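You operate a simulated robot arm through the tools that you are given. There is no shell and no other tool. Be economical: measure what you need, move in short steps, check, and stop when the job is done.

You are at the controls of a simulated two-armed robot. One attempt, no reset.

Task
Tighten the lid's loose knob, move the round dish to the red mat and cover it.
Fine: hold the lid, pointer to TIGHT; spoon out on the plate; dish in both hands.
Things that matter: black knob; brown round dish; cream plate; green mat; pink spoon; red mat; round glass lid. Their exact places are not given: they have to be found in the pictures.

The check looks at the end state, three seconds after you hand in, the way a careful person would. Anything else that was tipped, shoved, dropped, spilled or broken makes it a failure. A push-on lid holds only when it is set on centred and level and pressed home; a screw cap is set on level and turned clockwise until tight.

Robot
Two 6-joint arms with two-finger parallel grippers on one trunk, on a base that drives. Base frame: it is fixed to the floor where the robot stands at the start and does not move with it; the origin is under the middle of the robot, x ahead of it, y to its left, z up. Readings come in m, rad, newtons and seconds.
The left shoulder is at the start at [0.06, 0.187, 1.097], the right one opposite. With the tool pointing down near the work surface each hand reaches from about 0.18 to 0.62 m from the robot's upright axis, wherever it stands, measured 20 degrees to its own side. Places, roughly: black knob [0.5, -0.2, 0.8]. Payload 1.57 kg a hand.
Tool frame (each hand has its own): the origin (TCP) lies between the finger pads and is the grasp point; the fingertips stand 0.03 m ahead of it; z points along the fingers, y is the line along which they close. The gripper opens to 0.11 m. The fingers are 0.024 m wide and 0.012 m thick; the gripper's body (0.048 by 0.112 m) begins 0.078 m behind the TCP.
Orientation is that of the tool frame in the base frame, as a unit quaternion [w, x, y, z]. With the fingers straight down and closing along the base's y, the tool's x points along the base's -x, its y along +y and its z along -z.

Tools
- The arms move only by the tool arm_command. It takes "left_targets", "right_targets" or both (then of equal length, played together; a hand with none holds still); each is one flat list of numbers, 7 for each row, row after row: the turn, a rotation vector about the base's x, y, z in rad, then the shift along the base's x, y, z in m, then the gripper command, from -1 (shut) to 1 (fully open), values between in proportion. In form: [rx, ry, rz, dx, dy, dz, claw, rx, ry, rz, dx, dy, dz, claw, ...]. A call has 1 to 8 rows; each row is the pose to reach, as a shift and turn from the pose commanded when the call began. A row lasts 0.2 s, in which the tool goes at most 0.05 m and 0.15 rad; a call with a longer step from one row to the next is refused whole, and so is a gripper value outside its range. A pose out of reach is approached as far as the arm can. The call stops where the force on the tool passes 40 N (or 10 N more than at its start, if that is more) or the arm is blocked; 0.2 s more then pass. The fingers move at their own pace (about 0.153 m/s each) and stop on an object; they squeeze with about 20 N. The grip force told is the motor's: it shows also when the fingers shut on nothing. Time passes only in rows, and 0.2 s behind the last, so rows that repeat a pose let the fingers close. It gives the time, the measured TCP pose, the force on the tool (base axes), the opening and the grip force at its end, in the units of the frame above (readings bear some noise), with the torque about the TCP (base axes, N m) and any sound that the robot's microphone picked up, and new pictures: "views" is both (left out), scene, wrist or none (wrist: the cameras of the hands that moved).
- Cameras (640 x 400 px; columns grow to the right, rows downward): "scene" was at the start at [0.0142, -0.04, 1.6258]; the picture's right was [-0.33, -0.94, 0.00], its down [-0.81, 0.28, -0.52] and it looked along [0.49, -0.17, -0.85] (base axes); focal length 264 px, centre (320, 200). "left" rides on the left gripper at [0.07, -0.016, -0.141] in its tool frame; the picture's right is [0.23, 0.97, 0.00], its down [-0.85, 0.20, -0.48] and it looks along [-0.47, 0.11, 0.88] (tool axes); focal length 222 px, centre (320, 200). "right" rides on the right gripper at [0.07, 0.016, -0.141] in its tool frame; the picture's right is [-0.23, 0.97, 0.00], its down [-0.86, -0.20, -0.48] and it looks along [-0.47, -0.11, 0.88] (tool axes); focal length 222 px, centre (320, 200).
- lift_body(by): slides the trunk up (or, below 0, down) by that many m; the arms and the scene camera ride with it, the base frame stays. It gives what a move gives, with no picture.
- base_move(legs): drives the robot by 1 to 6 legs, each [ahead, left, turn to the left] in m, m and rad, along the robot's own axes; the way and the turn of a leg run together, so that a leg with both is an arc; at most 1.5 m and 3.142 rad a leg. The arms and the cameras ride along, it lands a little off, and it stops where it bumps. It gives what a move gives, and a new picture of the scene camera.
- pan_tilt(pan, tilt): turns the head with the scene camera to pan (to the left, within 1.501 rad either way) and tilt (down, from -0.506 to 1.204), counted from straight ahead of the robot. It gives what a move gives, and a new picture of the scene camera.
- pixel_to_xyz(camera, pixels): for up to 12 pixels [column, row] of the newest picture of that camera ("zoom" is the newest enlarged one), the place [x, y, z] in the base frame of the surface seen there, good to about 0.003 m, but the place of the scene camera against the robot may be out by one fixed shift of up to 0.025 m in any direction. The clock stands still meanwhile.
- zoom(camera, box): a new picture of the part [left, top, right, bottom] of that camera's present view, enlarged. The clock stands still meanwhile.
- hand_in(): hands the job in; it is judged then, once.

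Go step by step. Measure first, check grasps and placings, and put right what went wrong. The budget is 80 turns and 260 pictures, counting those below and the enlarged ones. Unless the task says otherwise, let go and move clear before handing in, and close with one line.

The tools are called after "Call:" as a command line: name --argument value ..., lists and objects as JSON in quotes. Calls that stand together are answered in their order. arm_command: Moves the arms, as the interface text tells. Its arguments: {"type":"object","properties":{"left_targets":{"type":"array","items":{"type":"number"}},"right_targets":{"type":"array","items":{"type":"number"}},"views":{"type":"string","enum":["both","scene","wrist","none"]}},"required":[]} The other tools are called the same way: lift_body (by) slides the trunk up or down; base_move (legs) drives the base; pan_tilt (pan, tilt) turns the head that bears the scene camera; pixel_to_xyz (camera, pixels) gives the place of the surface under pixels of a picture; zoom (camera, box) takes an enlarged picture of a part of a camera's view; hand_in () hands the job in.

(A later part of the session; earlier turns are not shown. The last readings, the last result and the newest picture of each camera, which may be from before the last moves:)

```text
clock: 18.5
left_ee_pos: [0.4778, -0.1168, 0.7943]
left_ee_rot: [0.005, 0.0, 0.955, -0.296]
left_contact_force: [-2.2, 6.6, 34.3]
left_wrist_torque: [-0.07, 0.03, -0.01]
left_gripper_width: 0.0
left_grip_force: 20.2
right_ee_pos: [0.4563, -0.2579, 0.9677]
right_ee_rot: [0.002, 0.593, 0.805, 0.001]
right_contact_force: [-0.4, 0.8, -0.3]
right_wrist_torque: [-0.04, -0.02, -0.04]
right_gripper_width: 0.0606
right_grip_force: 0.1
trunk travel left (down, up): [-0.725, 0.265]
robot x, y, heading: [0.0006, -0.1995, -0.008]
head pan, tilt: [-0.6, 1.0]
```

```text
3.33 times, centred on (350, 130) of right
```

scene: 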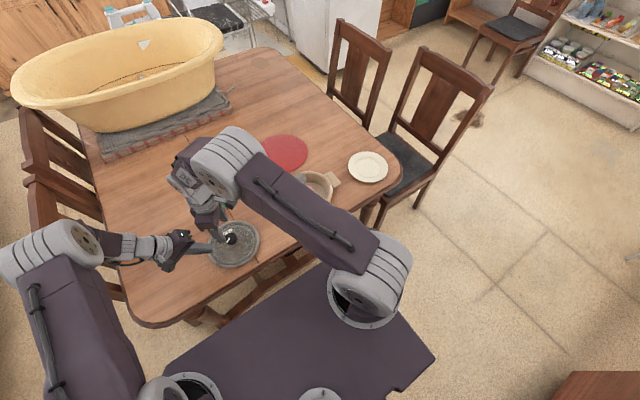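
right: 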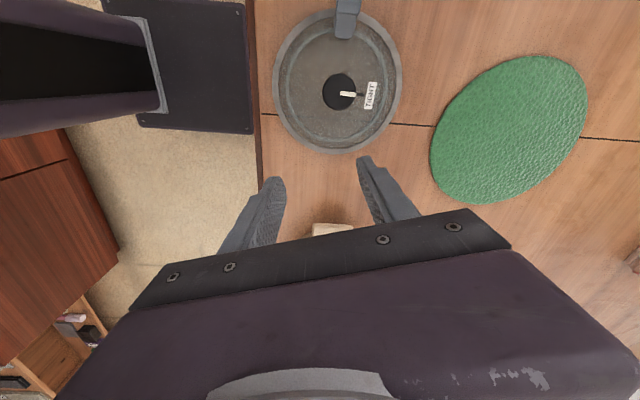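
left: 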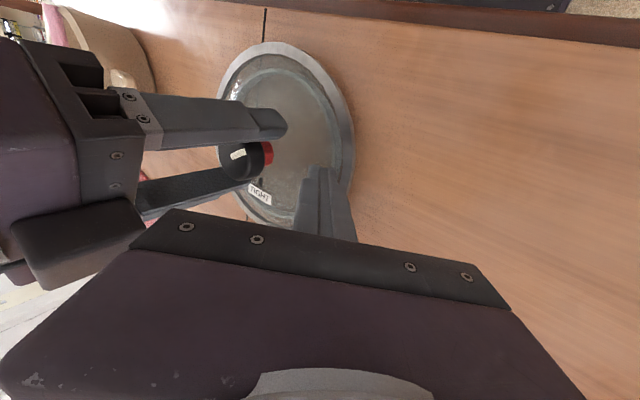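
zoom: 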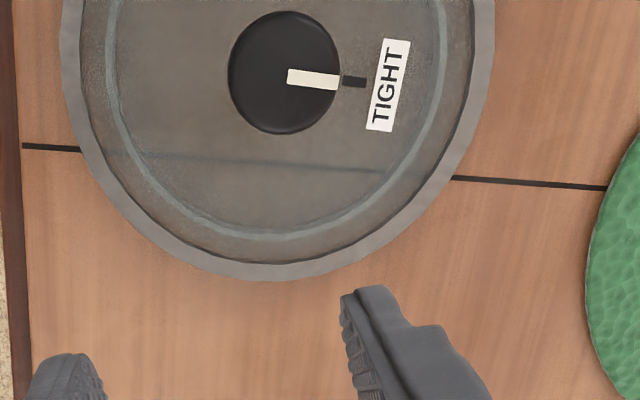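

The bar and mark are now collinear (zoom (338,83) and (343,80)), and 0.5 N m torque showed at the stop: the knob is tight. I lift the left hand off and square both hands up.

Call:
arm_command --left_targets '[0, 0, 0, 0, 0, 0.03, -1, 0, 0, 0, 0, 0.01, 0.07, -1, 0, 0, 0, -0.01, 0.02, 0.11, -1, 0, 0, 0, -0.02, 0.03, 0.15, -1, 0.15, 0, 0, -0.03, 0.04, 0.18, -1, 0.3, 0, 0, -0.04, 0.05, 0.2, 0, 0.45, 0, 0, -0.05, 0.05, 0.22, 0.5, 0.6, 0, 0, -0.06, 0.05, 0.23, 1]' --right_targets '[0, 0, 0.15, -0.01, -0.02, 0.01, 0.1, 0, 0, 0.3, -0.02, -0.04, 0.02, 0.1, 0, 0, 0.45, -0.03, -0.06, 0.03, 0.1, 0, 0, 0.6, -0.04, -0.07, 0.04, 0.1, 0, 0, 0.75, -0.05, -0.08, 0.05, 0.1, 0, 0, 0.9, -0.06, -0.08, 0.05, 0.1, 0, 0, 1.05, -0.06, -0.08, 0.05, 0.1, 0, 0, 1.2, -0.06, -0.08, 0.05, 0.1]' --views "none"

Call:
base_move --legs '[[0, -0.32, 0]]'

Call:
zoom --camera "right" --box '[0, 0, 640, 400]'

Call:
zoom --camera "left" --box '[0, 0, 640, 400]'

```text
clock: 20.3
left_ee_pos: [0.4183, -0.0678, 1.0241]
left_ee_rot: [0.003, 0.002, 1.0, 0.0]
left_contact_force: [-0.7, 0.2, -0.6]
left_wrist_torque: [0.02, -0.01, -0.02]
left_gripper_width: 0.11
left_grip_force: 0.1
right_ee_pos: [0.4, -0.3393, 1.0154]
right_ee_rot: [0.0, 0.034, 0.999, 0.001]
right_contact_force: [0.0, -1.4, -0.1]
right_wrist_torque: [0.02, 0.0, -0.03]
right_gripper_width: 0.0606
right_grip_force: 0.0
trunk travel left (down, up): [-0.725, 0.265]
robot x, y, heading: [0.0005, -0.1968, 0.001]
head pan, tilt: [-0.6, 1.0]
```

```text
clock: 22.5
left_ee_pos: [0.4188, -0.3887, 1.024]
left_ee_rot: [0.003, 0.001, 1.0, 0.0]
left_contact_force: [-0.4, 1.4, 0.0]
left_wrist_torque: [0.01, 0.01, 0.02]
left_gripper_width: 0.1098
left_grip_force: 0.1
right_ee_pos: [0.3996, -0.6592, 1.0145]
right_ee_rot: [0.0, 0.035, 0.999, -0.001]
right_contact_force: [-0.4, 0.1, 0.2]
right_wrist_torque: [-0.02, 0.01, 0.03]
right_gripper_width: 0.0602
right_grip_force: 0.0
trunk travel left (down, up): [-0.725, 0.265]
robot x, y, heading: [-0.002, -0.5197, 0.0]
head pan, tilt: [-0.6, 1.0]
```

scene: 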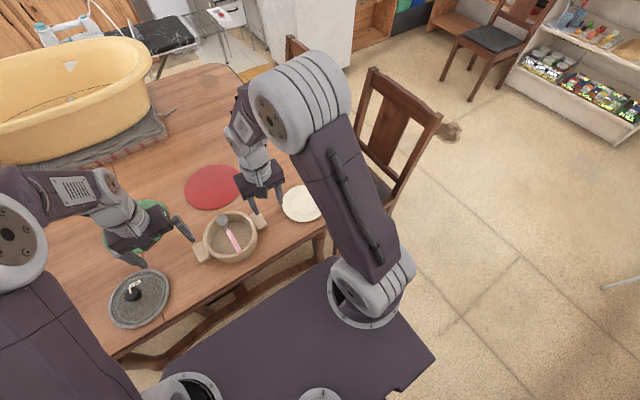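

```text
1.00 times, centred on (320, 200) of right (not enlarged: the box is as wide or as high as the picture)
```

zoom: 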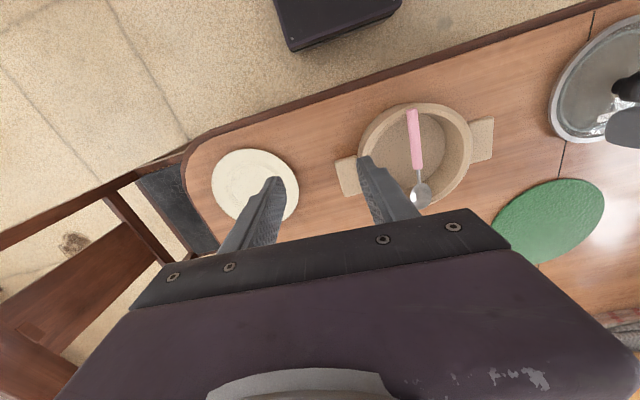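

```text
1.00 times, centred on (320, 200) of left (not enlarged: the box is as wide or as high as the picture)
```

zoom: 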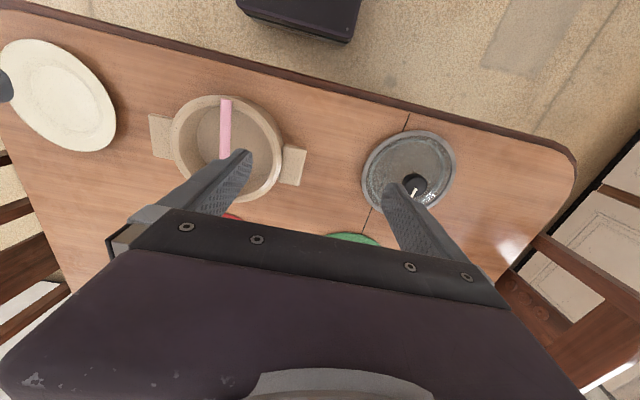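

I measure the plate from the left view, then take fresh enlarged pictures of the right view for the spoon.

Call:
pixel_to_xyz --camera "zoom" --pixels '[[15, 45], [115, 135], [75, 60], [70, 148], [60, 98], [20, 70], [97, 122], [225, 102], [225, 130], [222, 155]]'

Call:
zoom --camera "right" --box '[200, 90, 500, 250]'

Call:
pixel_to_xyz --camera "zoom" --pixels '[[26, 205], [208, 220], [100, 128], [135, 270], [110, 195], [456, 48], [461, 110], [464, 160], [468, 190], [471, 225], [335, 150], [575, 80]]'

```text
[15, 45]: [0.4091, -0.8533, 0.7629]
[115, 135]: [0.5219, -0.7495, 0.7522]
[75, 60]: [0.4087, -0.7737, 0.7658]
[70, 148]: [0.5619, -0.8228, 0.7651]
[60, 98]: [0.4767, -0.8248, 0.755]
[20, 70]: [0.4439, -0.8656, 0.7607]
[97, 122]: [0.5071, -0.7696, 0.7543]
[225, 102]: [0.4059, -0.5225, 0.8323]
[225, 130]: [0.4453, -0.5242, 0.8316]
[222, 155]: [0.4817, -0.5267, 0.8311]
```

```text
2.13 times, centred on (350, 170) of right
```

zoom: 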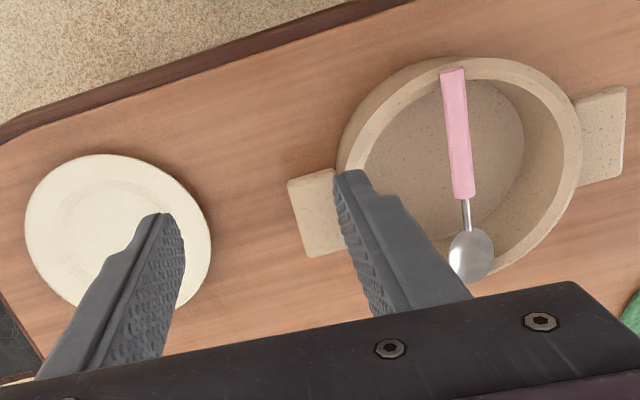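

```text
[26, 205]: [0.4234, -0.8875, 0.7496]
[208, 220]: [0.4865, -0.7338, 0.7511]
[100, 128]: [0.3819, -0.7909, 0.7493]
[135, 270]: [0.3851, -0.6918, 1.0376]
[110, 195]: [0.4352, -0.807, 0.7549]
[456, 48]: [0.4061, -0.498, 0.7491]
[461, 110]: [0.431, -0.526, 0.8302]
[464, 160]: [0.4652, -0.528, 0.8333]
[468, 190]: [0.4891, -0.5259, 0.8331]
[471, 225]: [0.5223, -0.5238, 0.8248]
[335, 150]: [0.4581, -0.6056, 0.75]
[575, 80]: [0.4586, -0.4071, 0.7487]
```

Spoon lies along x at y≈-0.526, top z 0.832, handle x 0.405–0.49; plate centre ≈(0.475,-0.815). I move the right hand over the handle with the left hand out of the way.

Call:
arm_command --left_targets '[0, 0, 0, 0, 0.03, 0, 1, 0, 0, 0, 0, 0.06, 0, 1, 0, 0, 0, -0.02, 0.09, 0, 1, 0, 0, 0, -0.04, 0.1, 0, 1, 0, 0, 0, -0.05, 0.1, 0, 1]' --right_targets '[0, 0, 0.035, 0.015, 0.03, -0.01, -0.2, 0, 0, 0.07, 0.03, 0.06, -0.025, -0.2, 0, 0, 0.07, 0.045, 0.09, -0.045, -0.2, 0, 0, 0.07, 0.06, 0.12, -0.065, -0.2, 0, 0, 0.07, 0.075, 0.133, -0.09, -0.2]' --views "wrist"

Call:
zoom --camera "right" --box '[220, 80, 420, 230]'

Call:
pixel_to_xyz --camera "right" --pixels '[[320, 170]]'

```text
clock: 23.7
left_ee_pos: [0.369, -0.2875, 1.0233]
left_ee_rot: [0.002, 0.001, 1.0, -0.001]
left_contact_force: [-0.8, 0.8, -0.6]
left_wrist_torque: [0.02, 0.03, 0.06]
left_gripper_width: 0.1097
left_grip_force: 0.0
right_ee_pos: [0.4757, -0.5238, 0.9246]
right_ee_rot: [-0.001, 0.001, 1.0, 0.0]
right_contact_force: [0.8, 0.0, 0.2]
right_wrist_torque: [0.01, 0.04, -0.02]
right_gripper_width: 0.0439
right_grip_force: 0.0
trunk travel left (down, up): [-0.725, 0.265]
robot x, y, heading: [0.0024, -0.5237, -0.002]
head pan, tilt: [-0.6, 1.0]
```

right: 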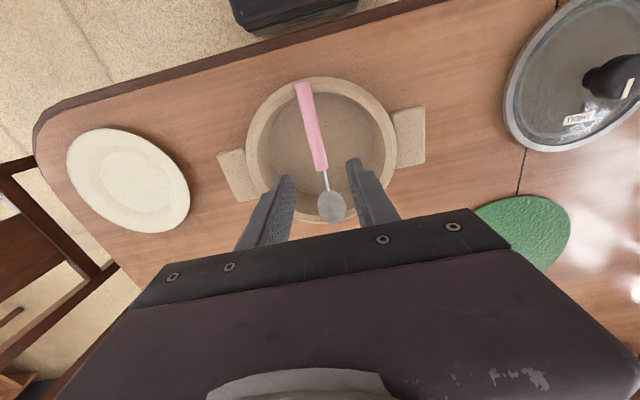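
left: 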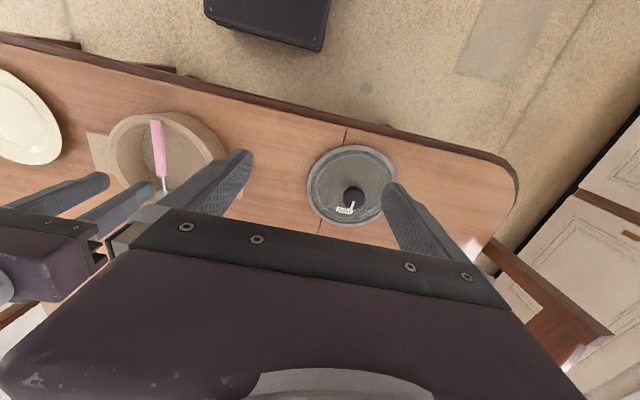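

```text
2.67 times, centred on (320, 155) of right
```

zoom: 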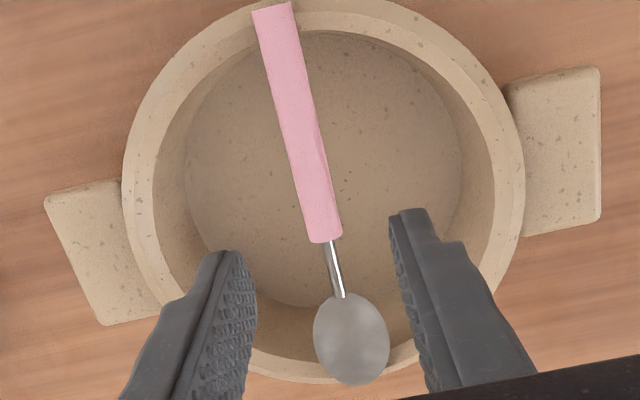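

```text
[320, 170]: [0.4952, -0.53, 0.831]
```

Fingers straddle the handle. I lower 0.099 m, close, and lift a little.

Call:
arm_command --right_targets '[0, 0, 0, -0.004, -0.002, -0.035, -0.2, 0, 0, 0, -0.004, -0.002, -0.07, -0.2, 0, 0, 0, -0.004, -0.002, -0.099, -0.2, 0, 0, 0, -0.004, -0.002, -0.099, -1, 0, 0, 0, -0.004, -0.002, -0.099, -1, 0, 0, 0, -0.004, -0.002, -0.08, -1, 0, 0, 0, -0.004, -0.002, -0.05, -1, 0, 0, 0, -0.004, -0.002, -0.01, -1]' --views "wrist"

Call:
zoom --camera "left" --box '[0, 80, 260, 260]'

```text
clock: 25.5
left_ee_pos: [0.3683, -0.2873, 1.0242]
left_ee_rot: [0.004, 0.0, 1.0, -0.001]
left_contact_force: [-1.0, 0.5, -0.4]
left_wrist_torque: [-0.01, 0.02, 0.0]
left_gripper_width: 0.1097
left_grip_force: 0.0
right_ee_pos: [0.4694, -0.528, 0.9172]
right_ee_rot: [0.001, 0.0, 1.0, 0.0]
right_contact_force: [0.9, 1.1, -0.7]
right_wrist_torque: [0.01, -0.01, -0.03]
right_gripper_width: 0.0142
right_grip_force: 19.9
trunk travel left (down, up): [-0.725, 0.265]
robot x, y, heading: [0.0009, -0.5193, -0.0]
head pan, tilt: [-0.6, 1.0]
```

right: 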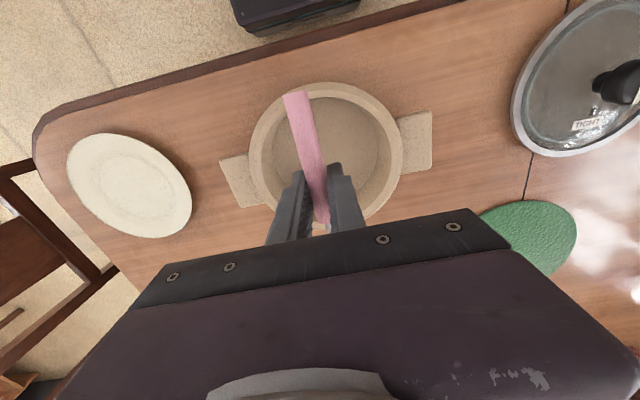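

```text
2.22 times, centred on (130, 170) of left
```

zoom: 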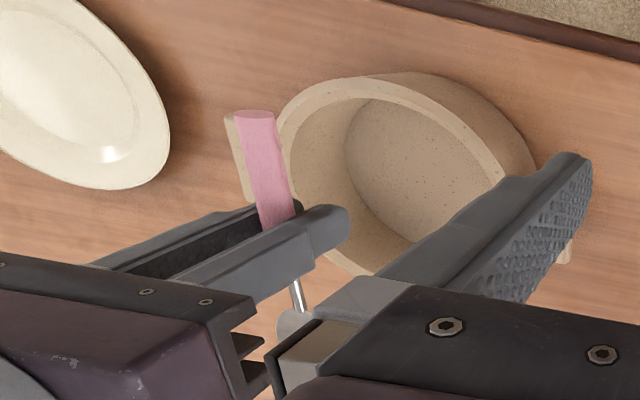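

The spoon is held (opening 0.0142) and clear of the dish. I carry it to the plate at y=-0.815.

Call:
arm_command --right_targets '[0, 0, 0, -0.001, -0.041, 0.005, -1, 0, 0, 0, -0.003, -0.082, 0.005, -1, 0, 0, 0, -0.004, -0.123, 0, -1, 0, 0, 0, -0.006, -0.164, -0.01, -1, 0, 0, 0, -0.007, -0.205, -0.025, -1, 0, 0, 0, -0.008, -0.246, -0.045, -1, 0, 0, 0, -0.009, -0.287, -0.065, -1]'

Call:
zoom --camera "right" --box '[200, 50, 440, 240]'

```text
clock: 27.1
left_ee_pos: [0.369, -0.2903, 1.0243]
left_ee_rot: [0.003, 0.001, 1.0, 0.0]
left_contact_force: [-0.7, 0.0, 0.0]
left_wrist_torque: [0.01, 0.0, 0.0]
left_gripper_width: 0.1101
left_grip_force: 0.2
right_ee_pos: [0.462, -0.8171, 0.8483]
right_ee_rot: [0.0, 0.0, 1.0, 0.001]
right_contact_force: [0.3, 0.5, -1.9]
right_wrist_torque: [0.05, 0.03, 0.02]
right_gripper_width: 0.0142
right_grip_force: 20.5
trunk travel left (down, up): [-0.725, 0.265]
robot x, y, heading: [0.0005, -0.52, 0.002]
head pan, tilt: [-0.6, 1.0]
```

scene: 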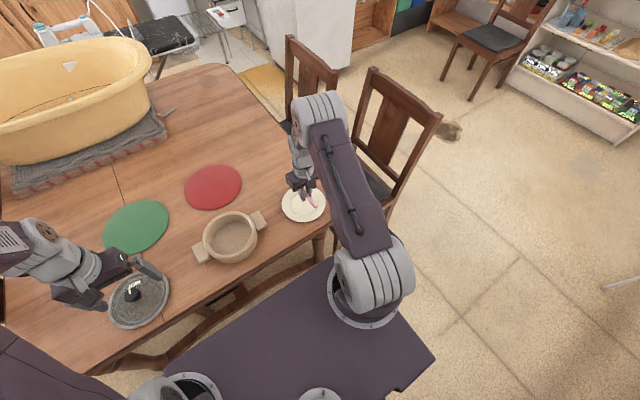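
right: 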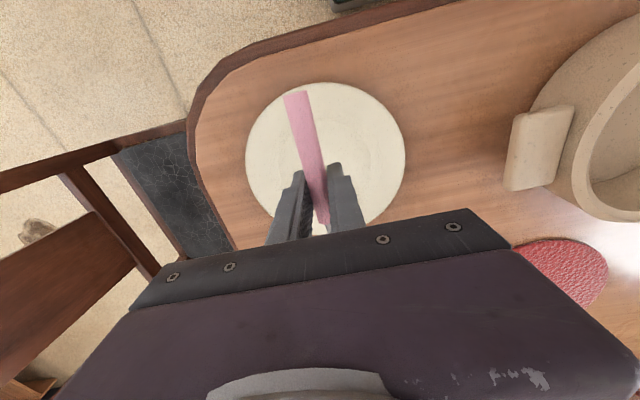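

```text
2.11 times, centred on (320, 145) of right
```

zoom: 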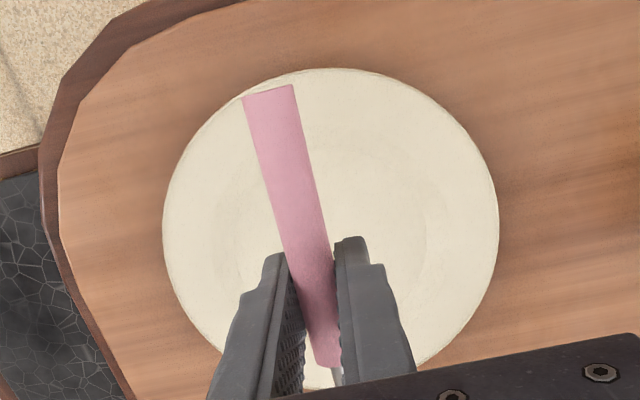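

The spoon is above the plate; I check the plate's edges against the hand for centring.

Call:
pixel_to_xyz --camera "zoom" --pixels '[[168, 230], [493, 210], [345, 72], [430, 350], [240, 110], [268, 95], [330, 350], [300, 200]]'

```text
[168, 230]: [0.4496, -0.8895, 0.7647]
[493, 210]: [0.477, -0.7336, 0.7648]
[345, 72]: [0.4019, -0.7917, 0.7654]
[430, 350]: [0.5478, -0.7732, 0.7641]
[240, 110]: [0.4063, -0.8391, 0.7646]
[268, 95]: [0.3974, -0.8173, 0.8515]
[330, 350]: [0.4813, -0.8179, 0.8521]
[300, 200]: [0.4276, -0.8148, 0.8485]
```

Spoon (x 0.397–0.56) is centred on the plate (centre ≈(0.478,-0.812)). I lower till the fingertips are just above the plate, release, and rise.

Call:
arm_command --right_targets '[0, 0, 0, 0, 0.003, -0.025, -1, 0, 0, 0, 0, 0.003, -0.045, -1, 0, 0, 0, 0, 0.003, -0.055, -1, 0, 0, 0, 0, 0.003, -0.06, -1]' --views "none"

Call:
arm_command --right_targets '[0, 0, 0, 0, 0, 0, -0.6, 0, 0, 0, 0, 0, 0, -0.4, 0, 0, 0, 0, 0, 0.02, -0.4, 0, 0, 0, 0, 0, 0.06, -0.4, 0, 0, 0, 0, 0, 0.1, -0.4, 0, 0, 0, 0, 0.02, 0.14, 0]' --views "wrist"

```text
clock: 28.3
left_ee_pos: [0.365, -0.2861, 1.0227]
left_ee_rot: [0.004, 0.001, 1.0, -0.001]
left_contact_force: [-0.2, 0.3, 0.8]
left_wrist_torque: [-0.01, 0.0, -0.01]
left_gripper_width: 0.1097
left_grip_force: 0.1
right_ee_pos: [0.4623, -0.8127, 0.7952]
right_ee_rot: [0.004, 0.0, 1.0, -0.003]
right_contact_force: [-8.2, 0.8, 25.5]
right_wrist_torque: [0.14, 0.54, 0.05]
right_gripper_width: 0.0144
right_grip_force: 20.0
trunk travel left (down, up): [-0.725, 0.265]
robot x, y, heading: [0.0048, -0.521, -0.002]
head pan, tilt: [-0.6, 1.0]
stopped in row 4 (right hand): the force on the tool passed its limit at 42 N (the readings are from after the stop); the commanded pose is now the measured one
```

```text
clock: 29.7
left_ee_pos: [0.3677, -0.2878, 1.0238]
left_ee_rot: [0.002, 0.0, 1.0, -0.001]
left_contact_force: [-1.1, 0.2, 0.1]
left_wrist_torque: [0.01, -0.02, -0.02]
left_gripper_width: 0.11
left_grip_force: 0.1
right_ee_pos: [0.4611, -0.7915, 0.9314]
right_ee_rot: [0.003, -0.001, 1.0, -0.002]
right_contact_force: [0.5, 0.1, 0.6]
right_wrist_torque: [-0.03, 0.04, -0.02]
right_gripper_width: 0.055
right_grip_force: 0.1
trunk travel left (down, up): [-0.725, 0.265]
robot x, y, heading: [-0.0015, -0.5198, 0.001]
head pan, tilt: [-0.6, 1.0]
```

right: 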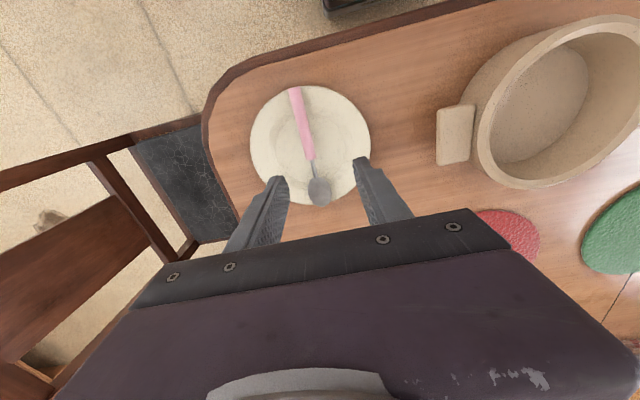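

The spoon lies wholly on the plate ((300,90)–(320,200)). Now I turn both hands a quarter turn to close along x and bring them over the dish's handles.

Call:
arm_command --left_targets '[0, 0, -0.15, 0.015, -0.008, -0.012, 1, 0, 0, -0.3, 0.03, -0.016, -0.024, 1, 0, 0, -0.45, 0.045, -0.024, -0.036, 1, 0, 0, -0.6, 0.06, -0.032, -0.048, 1, 0, 0, -0.75, 0.075, -0.04, -0.06, 1, 0, 0, -0.9, 0.09, -0.048, -0.072, 1, 0, 0, -1.05, 0.106, -0.056, -0.084, 1, 0, 0, -1.2, 0.122, -0.062, -0.095, 1]' --right_targets '[0, 0, 0.15, 0.004, 0.012, 0.01, 1, 0, 0, 0.3, 0.008, 0.024, 0.01, 1, 0, 0, 0.45, 0.011, 0.036, 0.01, 1, 0, 0, 0.6, 0.014, 0.048, 0.01, 1, 0, 0, 0.75, 0.017, 0.06, 0.01, 1, 0, 0, 0.9, 0.02, 0.072, 0.01, 1, 0, 0, 1.05, 0.023, 0.084, 0.01, 1, 0, 0, 1.2, 0.026, 0.096, 0.0, 1]' --views "none"

Call:
arm_command --left_targets '[0, 0, -0.13, 0, 0, 0, 1, 0, 0, -0.26, 0, 0, 0, 1, 0, 0, -0.37, 0, 0, 0, 1]' --right_targets '[0, 0, 0.13, 0, 0, 0, 1, 0, 0, 0.26, 0, 0, 0, 1, 0, 0, 0.37, 0, 0, 0, 1]'

```text
clock: 31.5
left_ee_pos: [0.4931, -0.3523, 0.9278]
left_ee_rot: [0.001, 0.567, 0.824, -0.003]
left_contact_force: [-0.5, 0.2, -1.0]
left_wrist_torque: [0.05, -0.02, -0.01]
left_gripper_width: 0.1098
left_grip_force: 0.0
right_ee_pos: [0.4906, -0.6975, 0.9314]
right_ee_rot: [0.003, -0.565, 0.825, 0.001]
right_contact_force: [0.0, 0.2, -0.3]
right_wrist_torque: [-0.02, -0.01, 0.0]
right_gripper_width: 0.1103
right_grip_force: 0.1
trunk travel left (down, up): [-0.725, 0.265]
robot x, y, heading: [-0.003, -0.5223, 0.0]
head pan, tilt: [-0.6, 1.0]
```

```text
clock: 32.3
left_ee_pos: [0.4907, -0.3505, 0.9289]
left_ee_rot: [0.001, 0.708, 0.706, -0.003]
left_contact_force: [-0.6, 0.4, 0.4]
left_wrist_torque: [0.0, 0.0, 0.01]
left_gripper_width: 0.1101
left_grip_force: 0.0
right_ee_pos: [0.4885, -0.698, 0.9316]
right_ee_rot: [-0.003, 0.707, -0.707, -0.002]
right_contact_force: [-0.1, -0.2, 0.5]
right_wrist_torque: [-0.01, -0.03, -0.03]
right_gripper_width: 0.1099
right_grip_force: 0.1
trunk travel left (down, up): [-0.725, 0.265]
robot x, y, heading: [-0.0046, -0.5188, -0.004]
head pan, tilt: [-0.6, 1.0]
```

scene: 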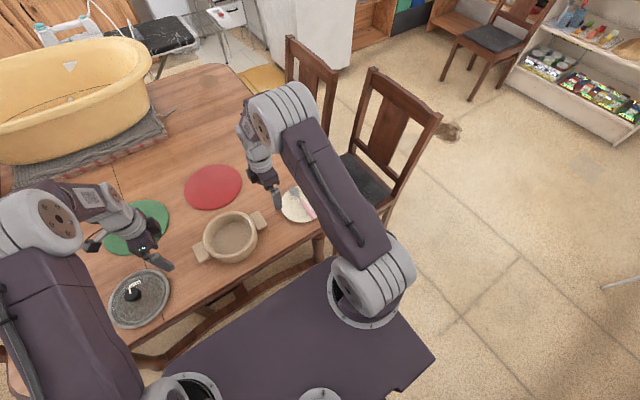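
right: 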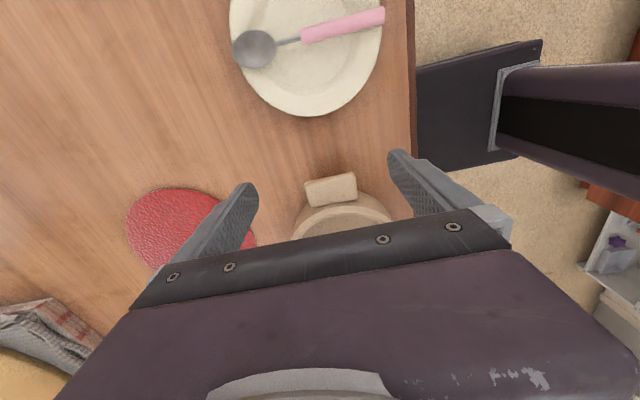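
left: 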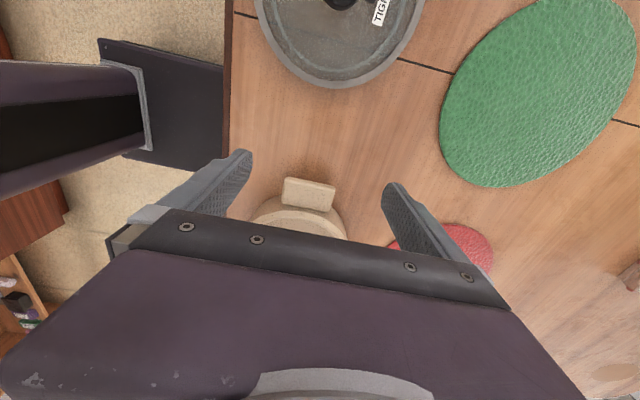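

Both hands face their handles: right picture handle at (330,190), left picture handle at (308,193). I measure handle corners and the red mat.

Call:
pixel_to_xyz --camera "right" --pixels '[[308, 184], [354, 176], [314, 203], [356, 196], [330, 190], [128, 220], [175, 190], [150, 262], [190, 215], [225, 195]]'

Call:
pixel_to_xyz --camera "left" --pixels '[[288, 181], [334, 188], [285, 200], [330, 209], [308, 194], [492, 255], [455, 225], [480, 268], [489, 245]]'

```text
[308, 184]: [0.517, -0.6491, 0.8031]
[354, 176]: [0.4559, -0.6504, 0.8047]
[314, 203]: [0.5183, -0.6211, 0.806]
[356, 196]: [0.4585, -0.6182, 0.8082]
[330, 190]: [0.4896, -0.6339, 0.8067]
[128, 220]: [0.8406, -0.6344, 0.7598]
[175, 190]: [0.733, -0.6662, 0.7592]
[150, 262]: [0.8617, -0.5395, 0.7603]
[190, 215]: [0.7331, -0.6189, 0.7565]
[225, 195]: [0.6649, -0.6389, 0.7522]
```

```text
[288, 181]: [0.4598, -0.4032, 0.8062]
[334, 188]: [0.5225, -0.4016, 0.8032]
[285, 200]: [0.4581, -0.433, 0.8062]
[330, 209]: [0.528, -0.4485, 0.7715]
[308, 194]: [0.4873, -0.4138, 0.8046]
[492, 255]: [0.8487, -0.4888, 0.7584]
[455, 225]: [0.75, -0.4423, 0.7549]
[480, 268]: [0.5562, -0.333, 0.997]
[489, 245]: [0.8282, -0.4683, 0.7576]
```

Handles centre at (0.487,-0.632) and (0.491,-0.420), top z 0.805; red mat centre ≈(0.752,-0.554), radius 0.113. I lower both hands over the handles.

Call:
arm_command --left_targets '[0, 0, 0, 0, -0.035, 0, 1, 0, 0, 0, 0, -0.07, 0, 1, 0, 0, 0, 0, -0.07, -0.04, 1, 0, 0, 0, 0, -0.07, -0.08, 1, 0, 0, 0, 0, -0.07, -0.11, 1, 0, 0, 0, 0, -0.07, -0.13, 1]' --right_targets '[0, 0, 0, 0, 0.033, 0, 1, 0, 0, 0, -0.001, 0.066, 0, 1, 0, 0, 0, -0.001, 0.066, -0.04, 1, 0, 0, 0, -0.001, 0.066, -0.08, 1, 0, 0, 0, -0.001, 0.066, -0.112, 1, 0, 0, 0, -0.001, 0.066, -0.132, 1]'

Call:
zoom --camera "scene" --box '[160, 190, 300, 290]'

```text
clock: 33.7
left_ee_pos: [0.4908, -0.4211, 0.7966]
left_ee_rot: [0.001, 0.707, 0.707, -0.003]
left_contact_force: [0.3, 0.0, 0.0]
left_wrist_torque: [0.03, -0.01, 0.02]
left_gripper_width: 0.1099
left_grip_force: 0.0
right_ee_pos: [0.4905, -0.6314, 0.7998]
right_ee_rot: [0.002, -0.707, 0.708, 0.001]
right_contact_force: [0.8, 0.2, 0.2]
right_wrist_torque: [0.03, 0.02, 0.02]
right_gripper_width: 0.11
right_grip_force: 0.0
trunk travel left (down, up): [-0.725, 0.265]
robot x, y, heading: [0.0017, -0.5229, -0.007]
head pan, tilt: [-0.6, 1.0]
```

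scene: 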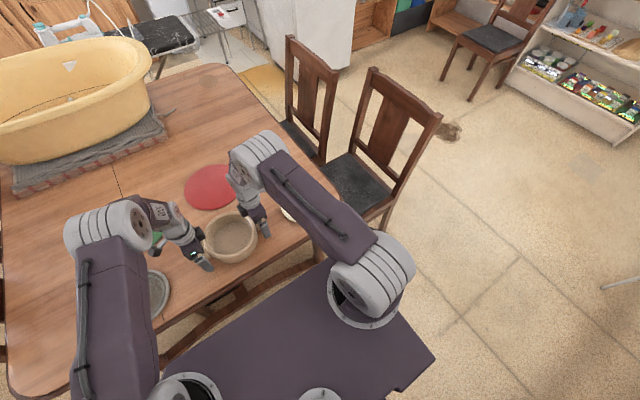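
right: 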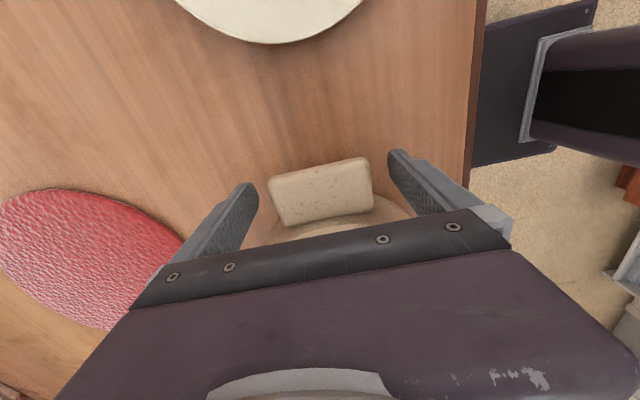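
left: 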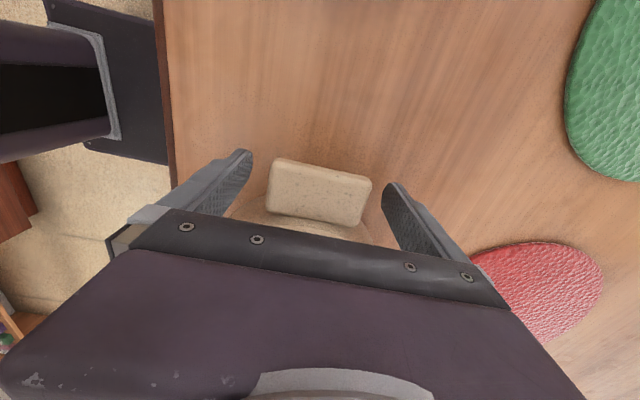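

```text
4.00 times, centred on (230, 240) of scene
```

zoom: 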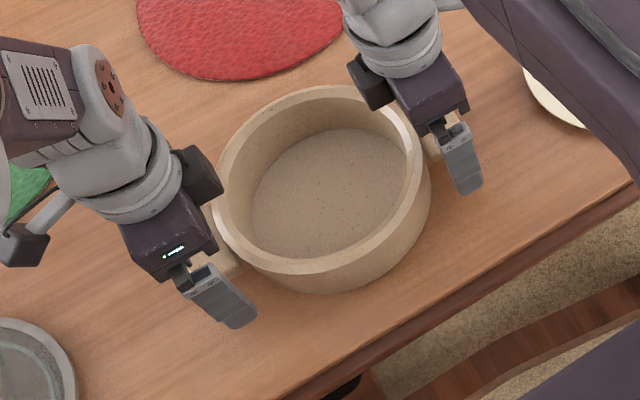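

Both hands straddle the handles. I close and check the grips before lifting 4 cm.

Call:
arm_command --left_targets '[0, 0, 0, 0, 0, 0, -1, 0, 0, 0, 0, 0, 0, -1, 0, 0, 0, 0, 0, 0, -1, 0, 0, 0, 0, 0, 0.01, -1, 0, 0, 0, 0, 0, 0.02, -1, 0, 0, 0, 0, 0, 0.03, -1]' --right_targets '[0, 0, 0, 0, 0, 0, -1, 0, 0, 0, 0, 0, 0, -1, 0, 0, 0, 0, 0, 0, -1, 0, 0, 0, 0, 0, 0.01, -1, 0, 0, 0, 0, 0, 0.02, -1, 0, 0, 0, 0, 0, 0.03, -1]' --views "scene"

Call:
zoom --camera "scene" --box '[160, 170, 300, 290]'

```text
clock: 35.1
left_ee_pos: [0.4919, -0.4211, 0.8279]
left_ee_rot: [0.001, 0.707, 0.707, -0.003]
left_contact_force: [0.0, 0.0, -3.8]
left_wrist_torque: [-0.26, 0.36, -0.15]
left_gripper_width: 0.0699
left_grip_force: 19.6
right_ee_pos: [0.49, -0.6307, 0.83]
right_ee_rot: [0.003, -0.706, 0.708, 0.001]
right_contact_force: [0.8, 0.0, -1.8]
right_wrist_torque: [0.37, -0.32, 0.12]
right_gripper_width: 0.0701
right_grip_force: 19.7
trunk travel left (down, up): [-0.725, 0.265]
robot x, y, heading: [0.0019, -0.522, -0.004]
head pan, tilt: [-0.6, 1.0]
```

scene: 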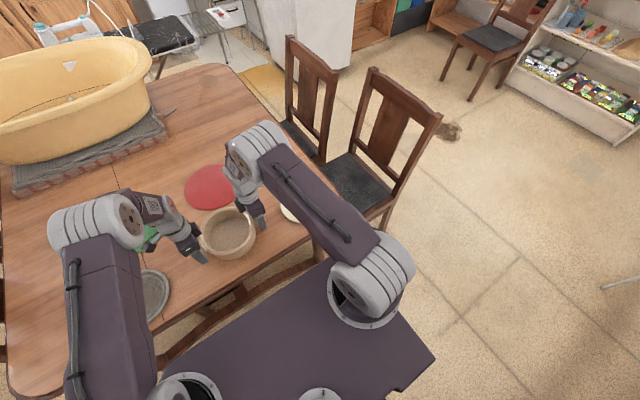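

```text
3.33 times, centred on (230, 230) of scene
```

zoom: 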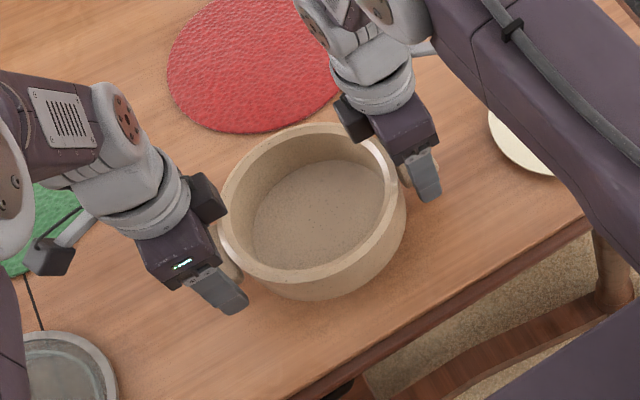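

The dish hangs level in both hands (openings 0.070, about 6 N). I drive 0.18 m ahead and 0.028 m right with it.

Call:
base_move --legs '[[0.18, -0.028, 0]]'

```text
clock: 36.6
left_ee_pos: [0.6703, -0.448, 0.8284]
left_ee_rot: [0.002, 0.707, 0.707, -0.003]
left_contact_force: [0.4, 1.5, -7.8]
left_wrist_torque: [0.51, -0.13, -0.05]
left_gripper_width: 0.0698
left_grip_force: 20.1
right_ee_pos: [0.6713, -0.6591, 0.8311]
right_ee_rot: [-0.002, 0.708, -0.707, -0.001]
right_contact_force: [-1.1, -2.2, 3.2]
right_wrist_torque: [0.54, 0.18, 0.14]
right_gripper_width: 0.0699
right_grip_force: 20.2
trunk travel left (down, up): [-0.725, 0.265]
robot x, y, heading: [0.1791, -0.5508, -0.002]
head pan, tilt: [-0.6, 1.0]
```

scene: 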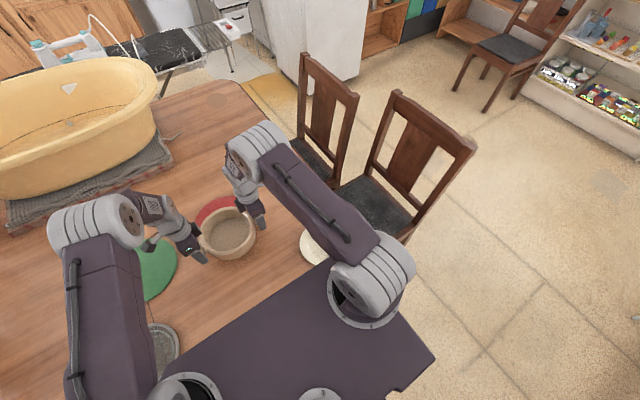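

Drive went well; hands at x≈0.671. I extend 0.081 m to put the dish over the mat.

Call:
arm_command --left_targets '[0, 0, 0, 0.02, 0, 0, -1, 0, 0, 0, 0.04, 0, 0, -1, 0, 0, 0, 0.06, 0, 0, -1, 0, 0, 0, 0.081, 0, 0, -1, 0, 0, 0, 0.081, 0, 0, -1]' --right_targets '[0, 0, 0, 0.02, 0, 0, -1, 0, 0, 0, 0.04, 0, 0, -1, 0, 0, 0, 0.06, 0, 0, -1, 0, 0, 0, 0.081, 0, 0, -1, 0, 0, 0, 0.081, 0, 0, -1]' --views "wrist"

Call:
zoom --camera "scene" --box '[160, 150, 300, 270]'

```text
clock: 37.8
left_ee_pos: [0.752, -0.4473, 0.8284]
left_ee_rot: [0.0, 0.707, 0.707, -0.002]
left_contact_force: [-1.5, 0.0, -1.7]
left_wrist_torque: [-0.13, 0.16, -0.2]
left_gripper_width: 0.0699
left_grip_force: 20.5
right_ee_pos: [0.7522, -0.6597, 0.829]
right_ee_rot: [0.002, -0.707, 0.708, 0.002]
right_contact_force: [2.1, -0.6, -5.3]
right_wrist_torque: [-0.44, -0.24, -0.21]
right_gripper_width: 0.0697
right_grip_force: 20.0
trunk travel left (down, up): [-0.725, 0.265]
robot x, y, heading: [0.1831, -0.5514, 0.001]
head pan, tilt: [-0.6, 1.0]
```

right: 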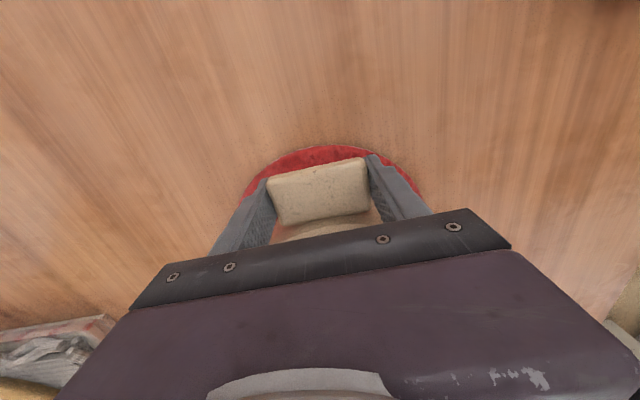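
left: 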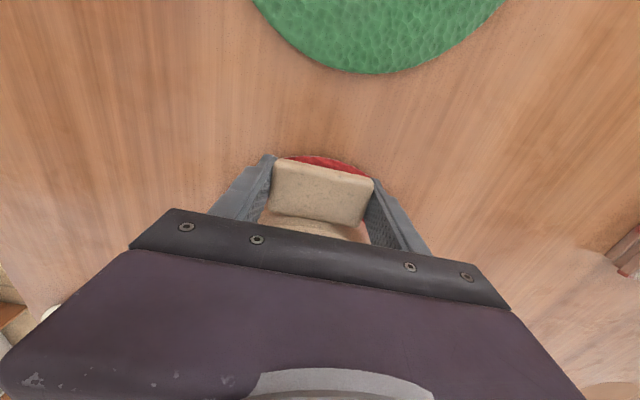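

```text
3.33 times, centred on (230, 210) of scene
```

zoom: 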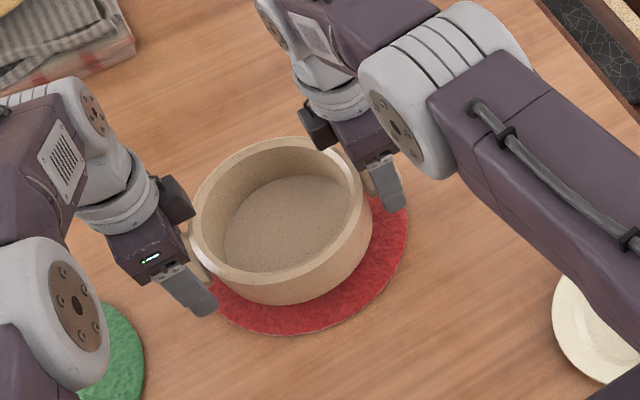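

More red shows beyond the right handle than the left one; I measure the mat edges to correct.

Call:
pixel_to_xyz --camera "right" --pixels '[[325, 148], [255, 180], [410, 182], [360, 150], [290, 157]]'

Call:
pixel_to_xyz --camera "left" --pixels '[[330, 159], [300, 157], [355, 168]]'

Call:
pixel_to_xyz --camera "zoom" --pixels '[[404, 225], [385, 275], [340, 315], [290, 332], [235, 318], [205, 200], [365, 210], [290, 290], [275, 140]]'

```text
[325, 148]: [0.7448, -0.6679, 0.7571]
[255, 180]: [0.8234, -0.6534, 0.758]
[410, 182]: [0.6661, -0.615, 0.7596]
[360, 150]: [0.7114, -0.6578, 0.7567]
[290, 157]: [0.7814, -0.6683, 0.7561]
```

```text
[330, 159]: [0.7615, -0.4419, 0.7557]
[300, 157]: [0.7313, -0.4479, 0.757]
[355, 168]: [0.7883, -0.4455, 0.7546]
```

```text
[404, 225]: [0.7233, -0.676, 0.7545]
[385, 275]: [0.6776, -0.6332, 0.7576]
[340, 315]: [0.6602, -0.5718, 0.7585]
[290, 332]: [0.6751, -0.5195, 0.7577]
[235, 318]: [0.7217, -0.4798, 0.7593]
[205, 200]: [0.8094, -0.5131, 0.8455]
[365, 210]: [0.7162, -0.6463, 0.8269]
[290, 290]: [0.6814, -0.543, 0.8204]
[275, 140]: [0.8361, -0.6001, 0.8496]
```

Mat centre refines to (0.763,-0.556); I shift 8 mm ahead and lower onto the mat in small steps.

Call:
arm_command --left_targets '[0, 0, 0, 0.008, -0.002, -0.005, -1, 0, 0, 0, 0.008, -0.002, -0.013, -1, 0, 0, 0, 0.008, -0.002, -0.018, -1, 0, 0, 0, 0.008, -0.002, -0.021, -1, 0, 0, 0, 0.008, -0.002, -0.023, -1, 0, 0, 0, 0.008, -0.002, -0.025, -1]' --right_targets '[0, 0, 0, 0.008, -0.002, -0.005, -1, 0, 0, 0, 0.008, -0.002, -0.013, -1, 0, 0, 0, 0.008, -0.002, -0.018, -1, 0, 0, 0, 0.008, -0.002, -0.021, -1, 0, 0, 0, 0.008, -0.002, -0.023, -1, 0, 0, 0, 0.008, -0.002, -0.025, -1]' --views "scene"

Call:
zoom --camera "scene" --box '[160, 150, 300, 270]'

```text
clock: 39.2
left_ee_pos: [0.7537, -0.4501, 0.81]
left_ee_rot: [0.001, 0.707, 0.707, -0.002]
left_contact_force: [6.3, -7.7, -6.3]
left_wrist_torque: [0.51, 0.11, 0.63]
left_gripper_width: 0.0702
left_grip_force: 19.8
left hand out of reach, approached as far as the arm can: row 2, 3, 4, 5, 6
right_ee_pos: [0.7583, -0.6618, 0.8078]
right_ee_rot: [-0.004, 0.707, -0.707, 0.0]
right_contact_force: [-4.5, 6.7, 8.4]
right_wrist_torque: [0.34, 0.2, 0.68]
right_gripper_width: 0.0706
right_grip_force: 20.1
right hand out of reach, approached as far as the arm can: row 5, 6
trunk travel left (down, up): [-0.725, 0.265]
robot x, y, heading: [0.1784, -0.5497, 0.001]
head pan, tilt: [-0.6, 1.0]
```

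scene: 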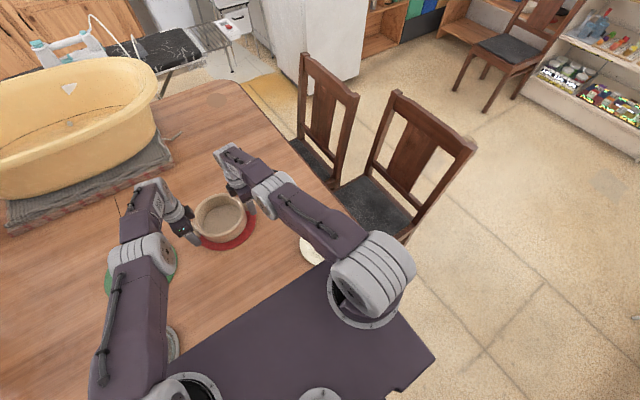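

```text
3.33 times, centred on (230, 210) of scene
```

zoom: 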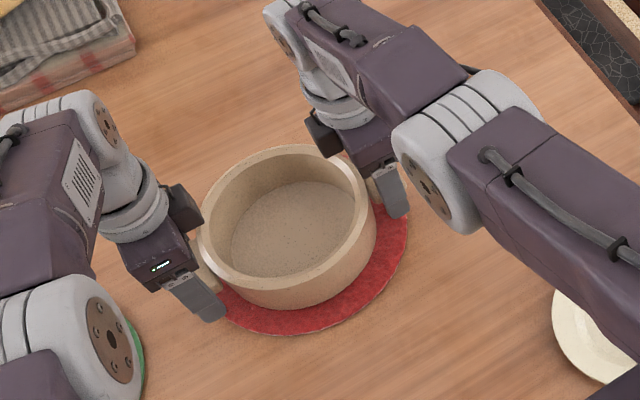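

The arms are at full stretch; I back off 6 mm in x so the hands can go fully down.

Call:
arm_command --left_targets '[0, 0, 0, -0.004, 0, 0, -1, 0, 0, 0, -0.008, 0, 0, -1, 0, 0, 0, -0.008, 0, -0.001, -1]' --right_targets '[0, 0, 0, -0.004, 0, 0, -1, 0, 0, 0, -0.008, 0, 0, -1, 0, 0, 0, -0.008, 0, -0.001, -1]' --views "wrist"

```text
clock: 40.0
left_ee_pos: [0.7452, -0.447, 0.8093]
left_ee_rot: [0.002, 0.706, 0.708, -0.003]
left_contact_force: [7.6, -1.1, 2.2]
left_wrist_torque: [-0.44, 0.17, 0.75]
left_gripper_width: 0.0706
left_grip_force: 20.0
right_ee_pos: [0.7524, -0.6616, 0.8072]
right_ee_rot: [-0.003, 0.707, -0.707, 0.0]
right_contact_force: [-0.2, 2.2, 15.3]
right_wrist_torque: [-0.1, 0.05, 0.57]
right_gripper_width: 0.071
right_grip_force: 20.0
right hand out of reach, approached as far as the arm can: row 2, 3
trunk travel left (down, up): [-0.725, 0.265]
robot x, y, heading: [0.1801, -0.5474, 0.002]
head pan, tilt: [-0.6, 1.0]
```

right: 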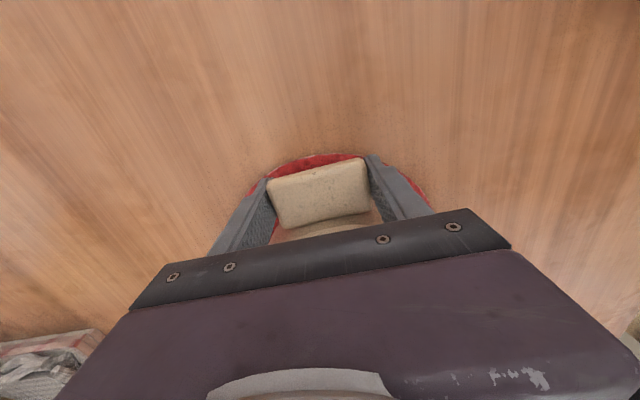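
left: 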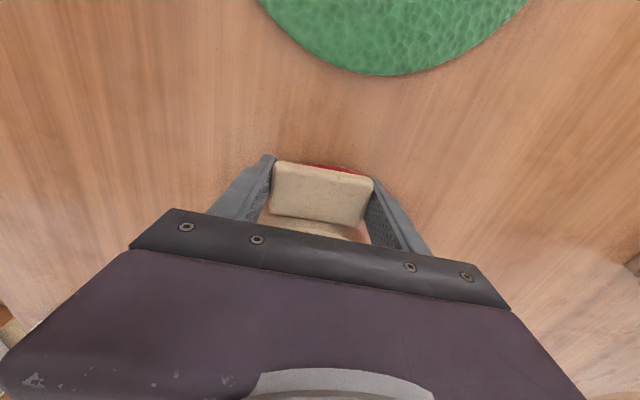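

Upward forces (2 and 15 N) show the dish rests on the mat at about (0.749,-0.554). I release both and rise straight, then draw back.

Call:
arm_command --left_targets '[0, 0, 0, 0, 0, 0, 0, 0, 0, 0, 0, 0, 0, 1, 0, 0, 0, 0, 0, 0.02, 1, 0, 0, 0, 0, 0.0, 0.05, 1, 0, 0, 0, -0.01, 0.01, 0.085, 1, 0, 0, 0, -0.04, 0.02, 0.1, 1, 0, 0, 0, -0.08, 0.02, 0.11, 1, 0, 0, 0, -0.12, 0.02, 0.12, 1]' --right_targets '[0, 0, 0, 0, 0, 0, 0, 0, 0, 0, 0, 0, 0, 1, 0, 0, 0, 0, 0, 0.02, 1, 0, 0, 0, 0, 0.0, 0.05, 1, 0, 0, 0, -0.01, -0.01, 0.085, 1, 0, 0, 0, -0.04, -0.02, 0.1, 1, 0, 0, 0, -0.08, -0.02, 0.11, 1, 0, 0, 0, -0.12, -0.02, 0.12, 1]' --views "scene"

Call:
zoom --camera "scene" --box '[140, 150, 320, 280]'

```text
clock: 41.8
left_ee_pos: [0.6229, -0.4291, 0.9283]
left_ee_rot: [0.002, 0.707, 0.707, -0.001]
left_contact_force: [-0.3, -0.7, 0.7]
left_wrist_torque: [-0.03, -0.02, 0.0]
left_gripper_width: 0.1102
left_grip_force: 0.1
right_ee_pos: [0.6315, -0.6807, 0.9274]
right_ee_rot: [0.005, -0.706, 0.708, -0.001]
right_contact_force: [-0.6, -0.2, -0.6]
right_wrist_torque: [0.05, -0.09, -0.01]
right_gripper_width: 0.1102
right_grip_force: 0.1
right hand out of reach, approached as far as the arm can: row 3, 4, 5
trunk travel left (down, up): [-0.725, 0.265]
robot x, y, heading: [0.184, -0.5453, -0.002]
head pan, tilt: [-0.6, 1.0]
```

scene: 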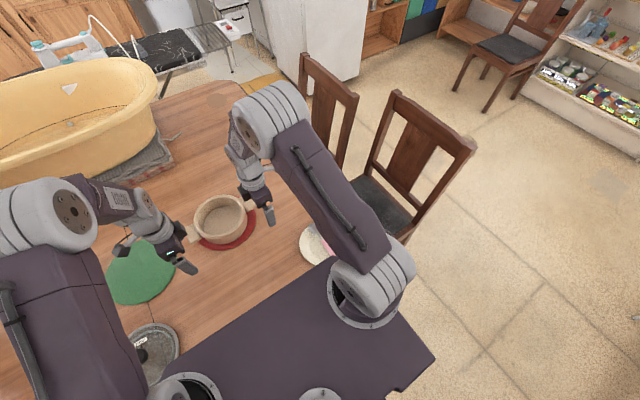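

```text
3.08 times, centred on (230, 215) of scene
```

zoom: 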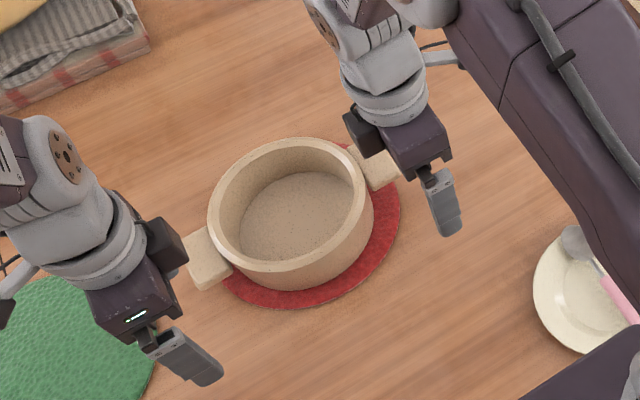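

The dish sits on the red mat, handles free. Next the lid with the right hand: I square the right hand, raise both, then back off and drive left.

Call:
arm_command --left_targets '[0, 0, 0, -0.02, 0.01, 0.01, 1, 0, 0, 0, -0.04, 0.02, 0.02, 1, 0, 0, 0, -0.06, 0.03, 0.03, 1, 0, 0, 0, -0.08, 0.04, 0.04, 1, 0, 0, 0, -0.1, 0.06, 0.05, 1, 0, 0, 0, -0.11, 0.08, 0.06, 1, 0, 0, 0, -0.12, 0.1, 0.07, 1, 0, 0, 0, -0.12, 0.12, 0.08, 1]' --right_targets '[0, 0, -0.15, -0.02, 0, 0.01, 0.5, 0, 0, -0.3, -0.04, 0, 0.02, 0.5, 0, 0, -0.45, -0.05, 0, 0.03, 0.5, 0, 0, -0.6, -0.06, 0, 0.03, 0.5, 0, 0, -0.75, -0.07, 0, 0.03, 0.5, 0, 0, -0.9, -0.08, 0, 0.03, 0.5, 0, 0, -1.05, -0.08, 0, 0.03, 0.5, 0, 0, -1.2, -0.08, 0, 0.03, 0.5]' --views "none"

Call:
base_move --legs '[[-0.08, 0, 0], [0, 0.45, 0]]'

```text
clock: 43.6
left_ee_pos: [0.5044, -0.3082, 1.0076]
left_ee_rot: [0.002, 0.707, 0.707, -0.003]
left_contact_force: [-0.3, 0.6, 0.0]
left_wrist_torque: [-0.01, 0.02, -0.01]
left_gripper_width: 0.11
left_grip_force: 0.0
right_ee_pos: [0.5519, -0.681, 0.9556]
right_ee_rot: [0.002, -0.183, 0.983, 0.0]
right_contact_force: [0.1, -0.7, -1.3]
right_wrist_torque: [-0.02, 0.0, 0.0]
right_gripper_width: 0.0825
right_grip_force: 0.0
trunk travel left (down, up): [-0.725, 0.265]
robot x, y, heading: [0.1804, -0.5489, 0.004]
head pan, tilt: [-0.6, 1.0]
```

```text
clock: 47.0
left_ee_pos: [0.4277, 0.1406, 1.0073]
left_ee_rot: [0.001, 0.708, 0.706, -0.002]
left_contact_force: [-0.2, -0.6, 0.1]
left_wrist_torque: [-0.01, -0.04, 0.01]
left_gripper_width: 0.1101
left_grip_force: 0.0
right_ee_pos: [0.4725, -0.232, 0.9554]
right_ee_rot: [0.003, -0.183, 0.983, 0.0]
right_contact_force: [0.3, 0.6, -0.3]
right_wrist_torque: [0.02, 0.0, 0.02]
right_gripper_width: 0.0826
right_grip_force: 0.0
trunk travel left (down, up): [-0.725, 0.265]
robot x, y, heading: [0.0991, -0.1024, -0.001]
head pan, tilt: [-0.6, 1.0]
```

scene: 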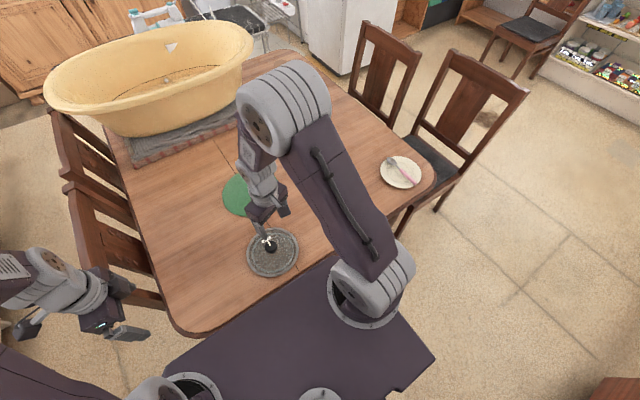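

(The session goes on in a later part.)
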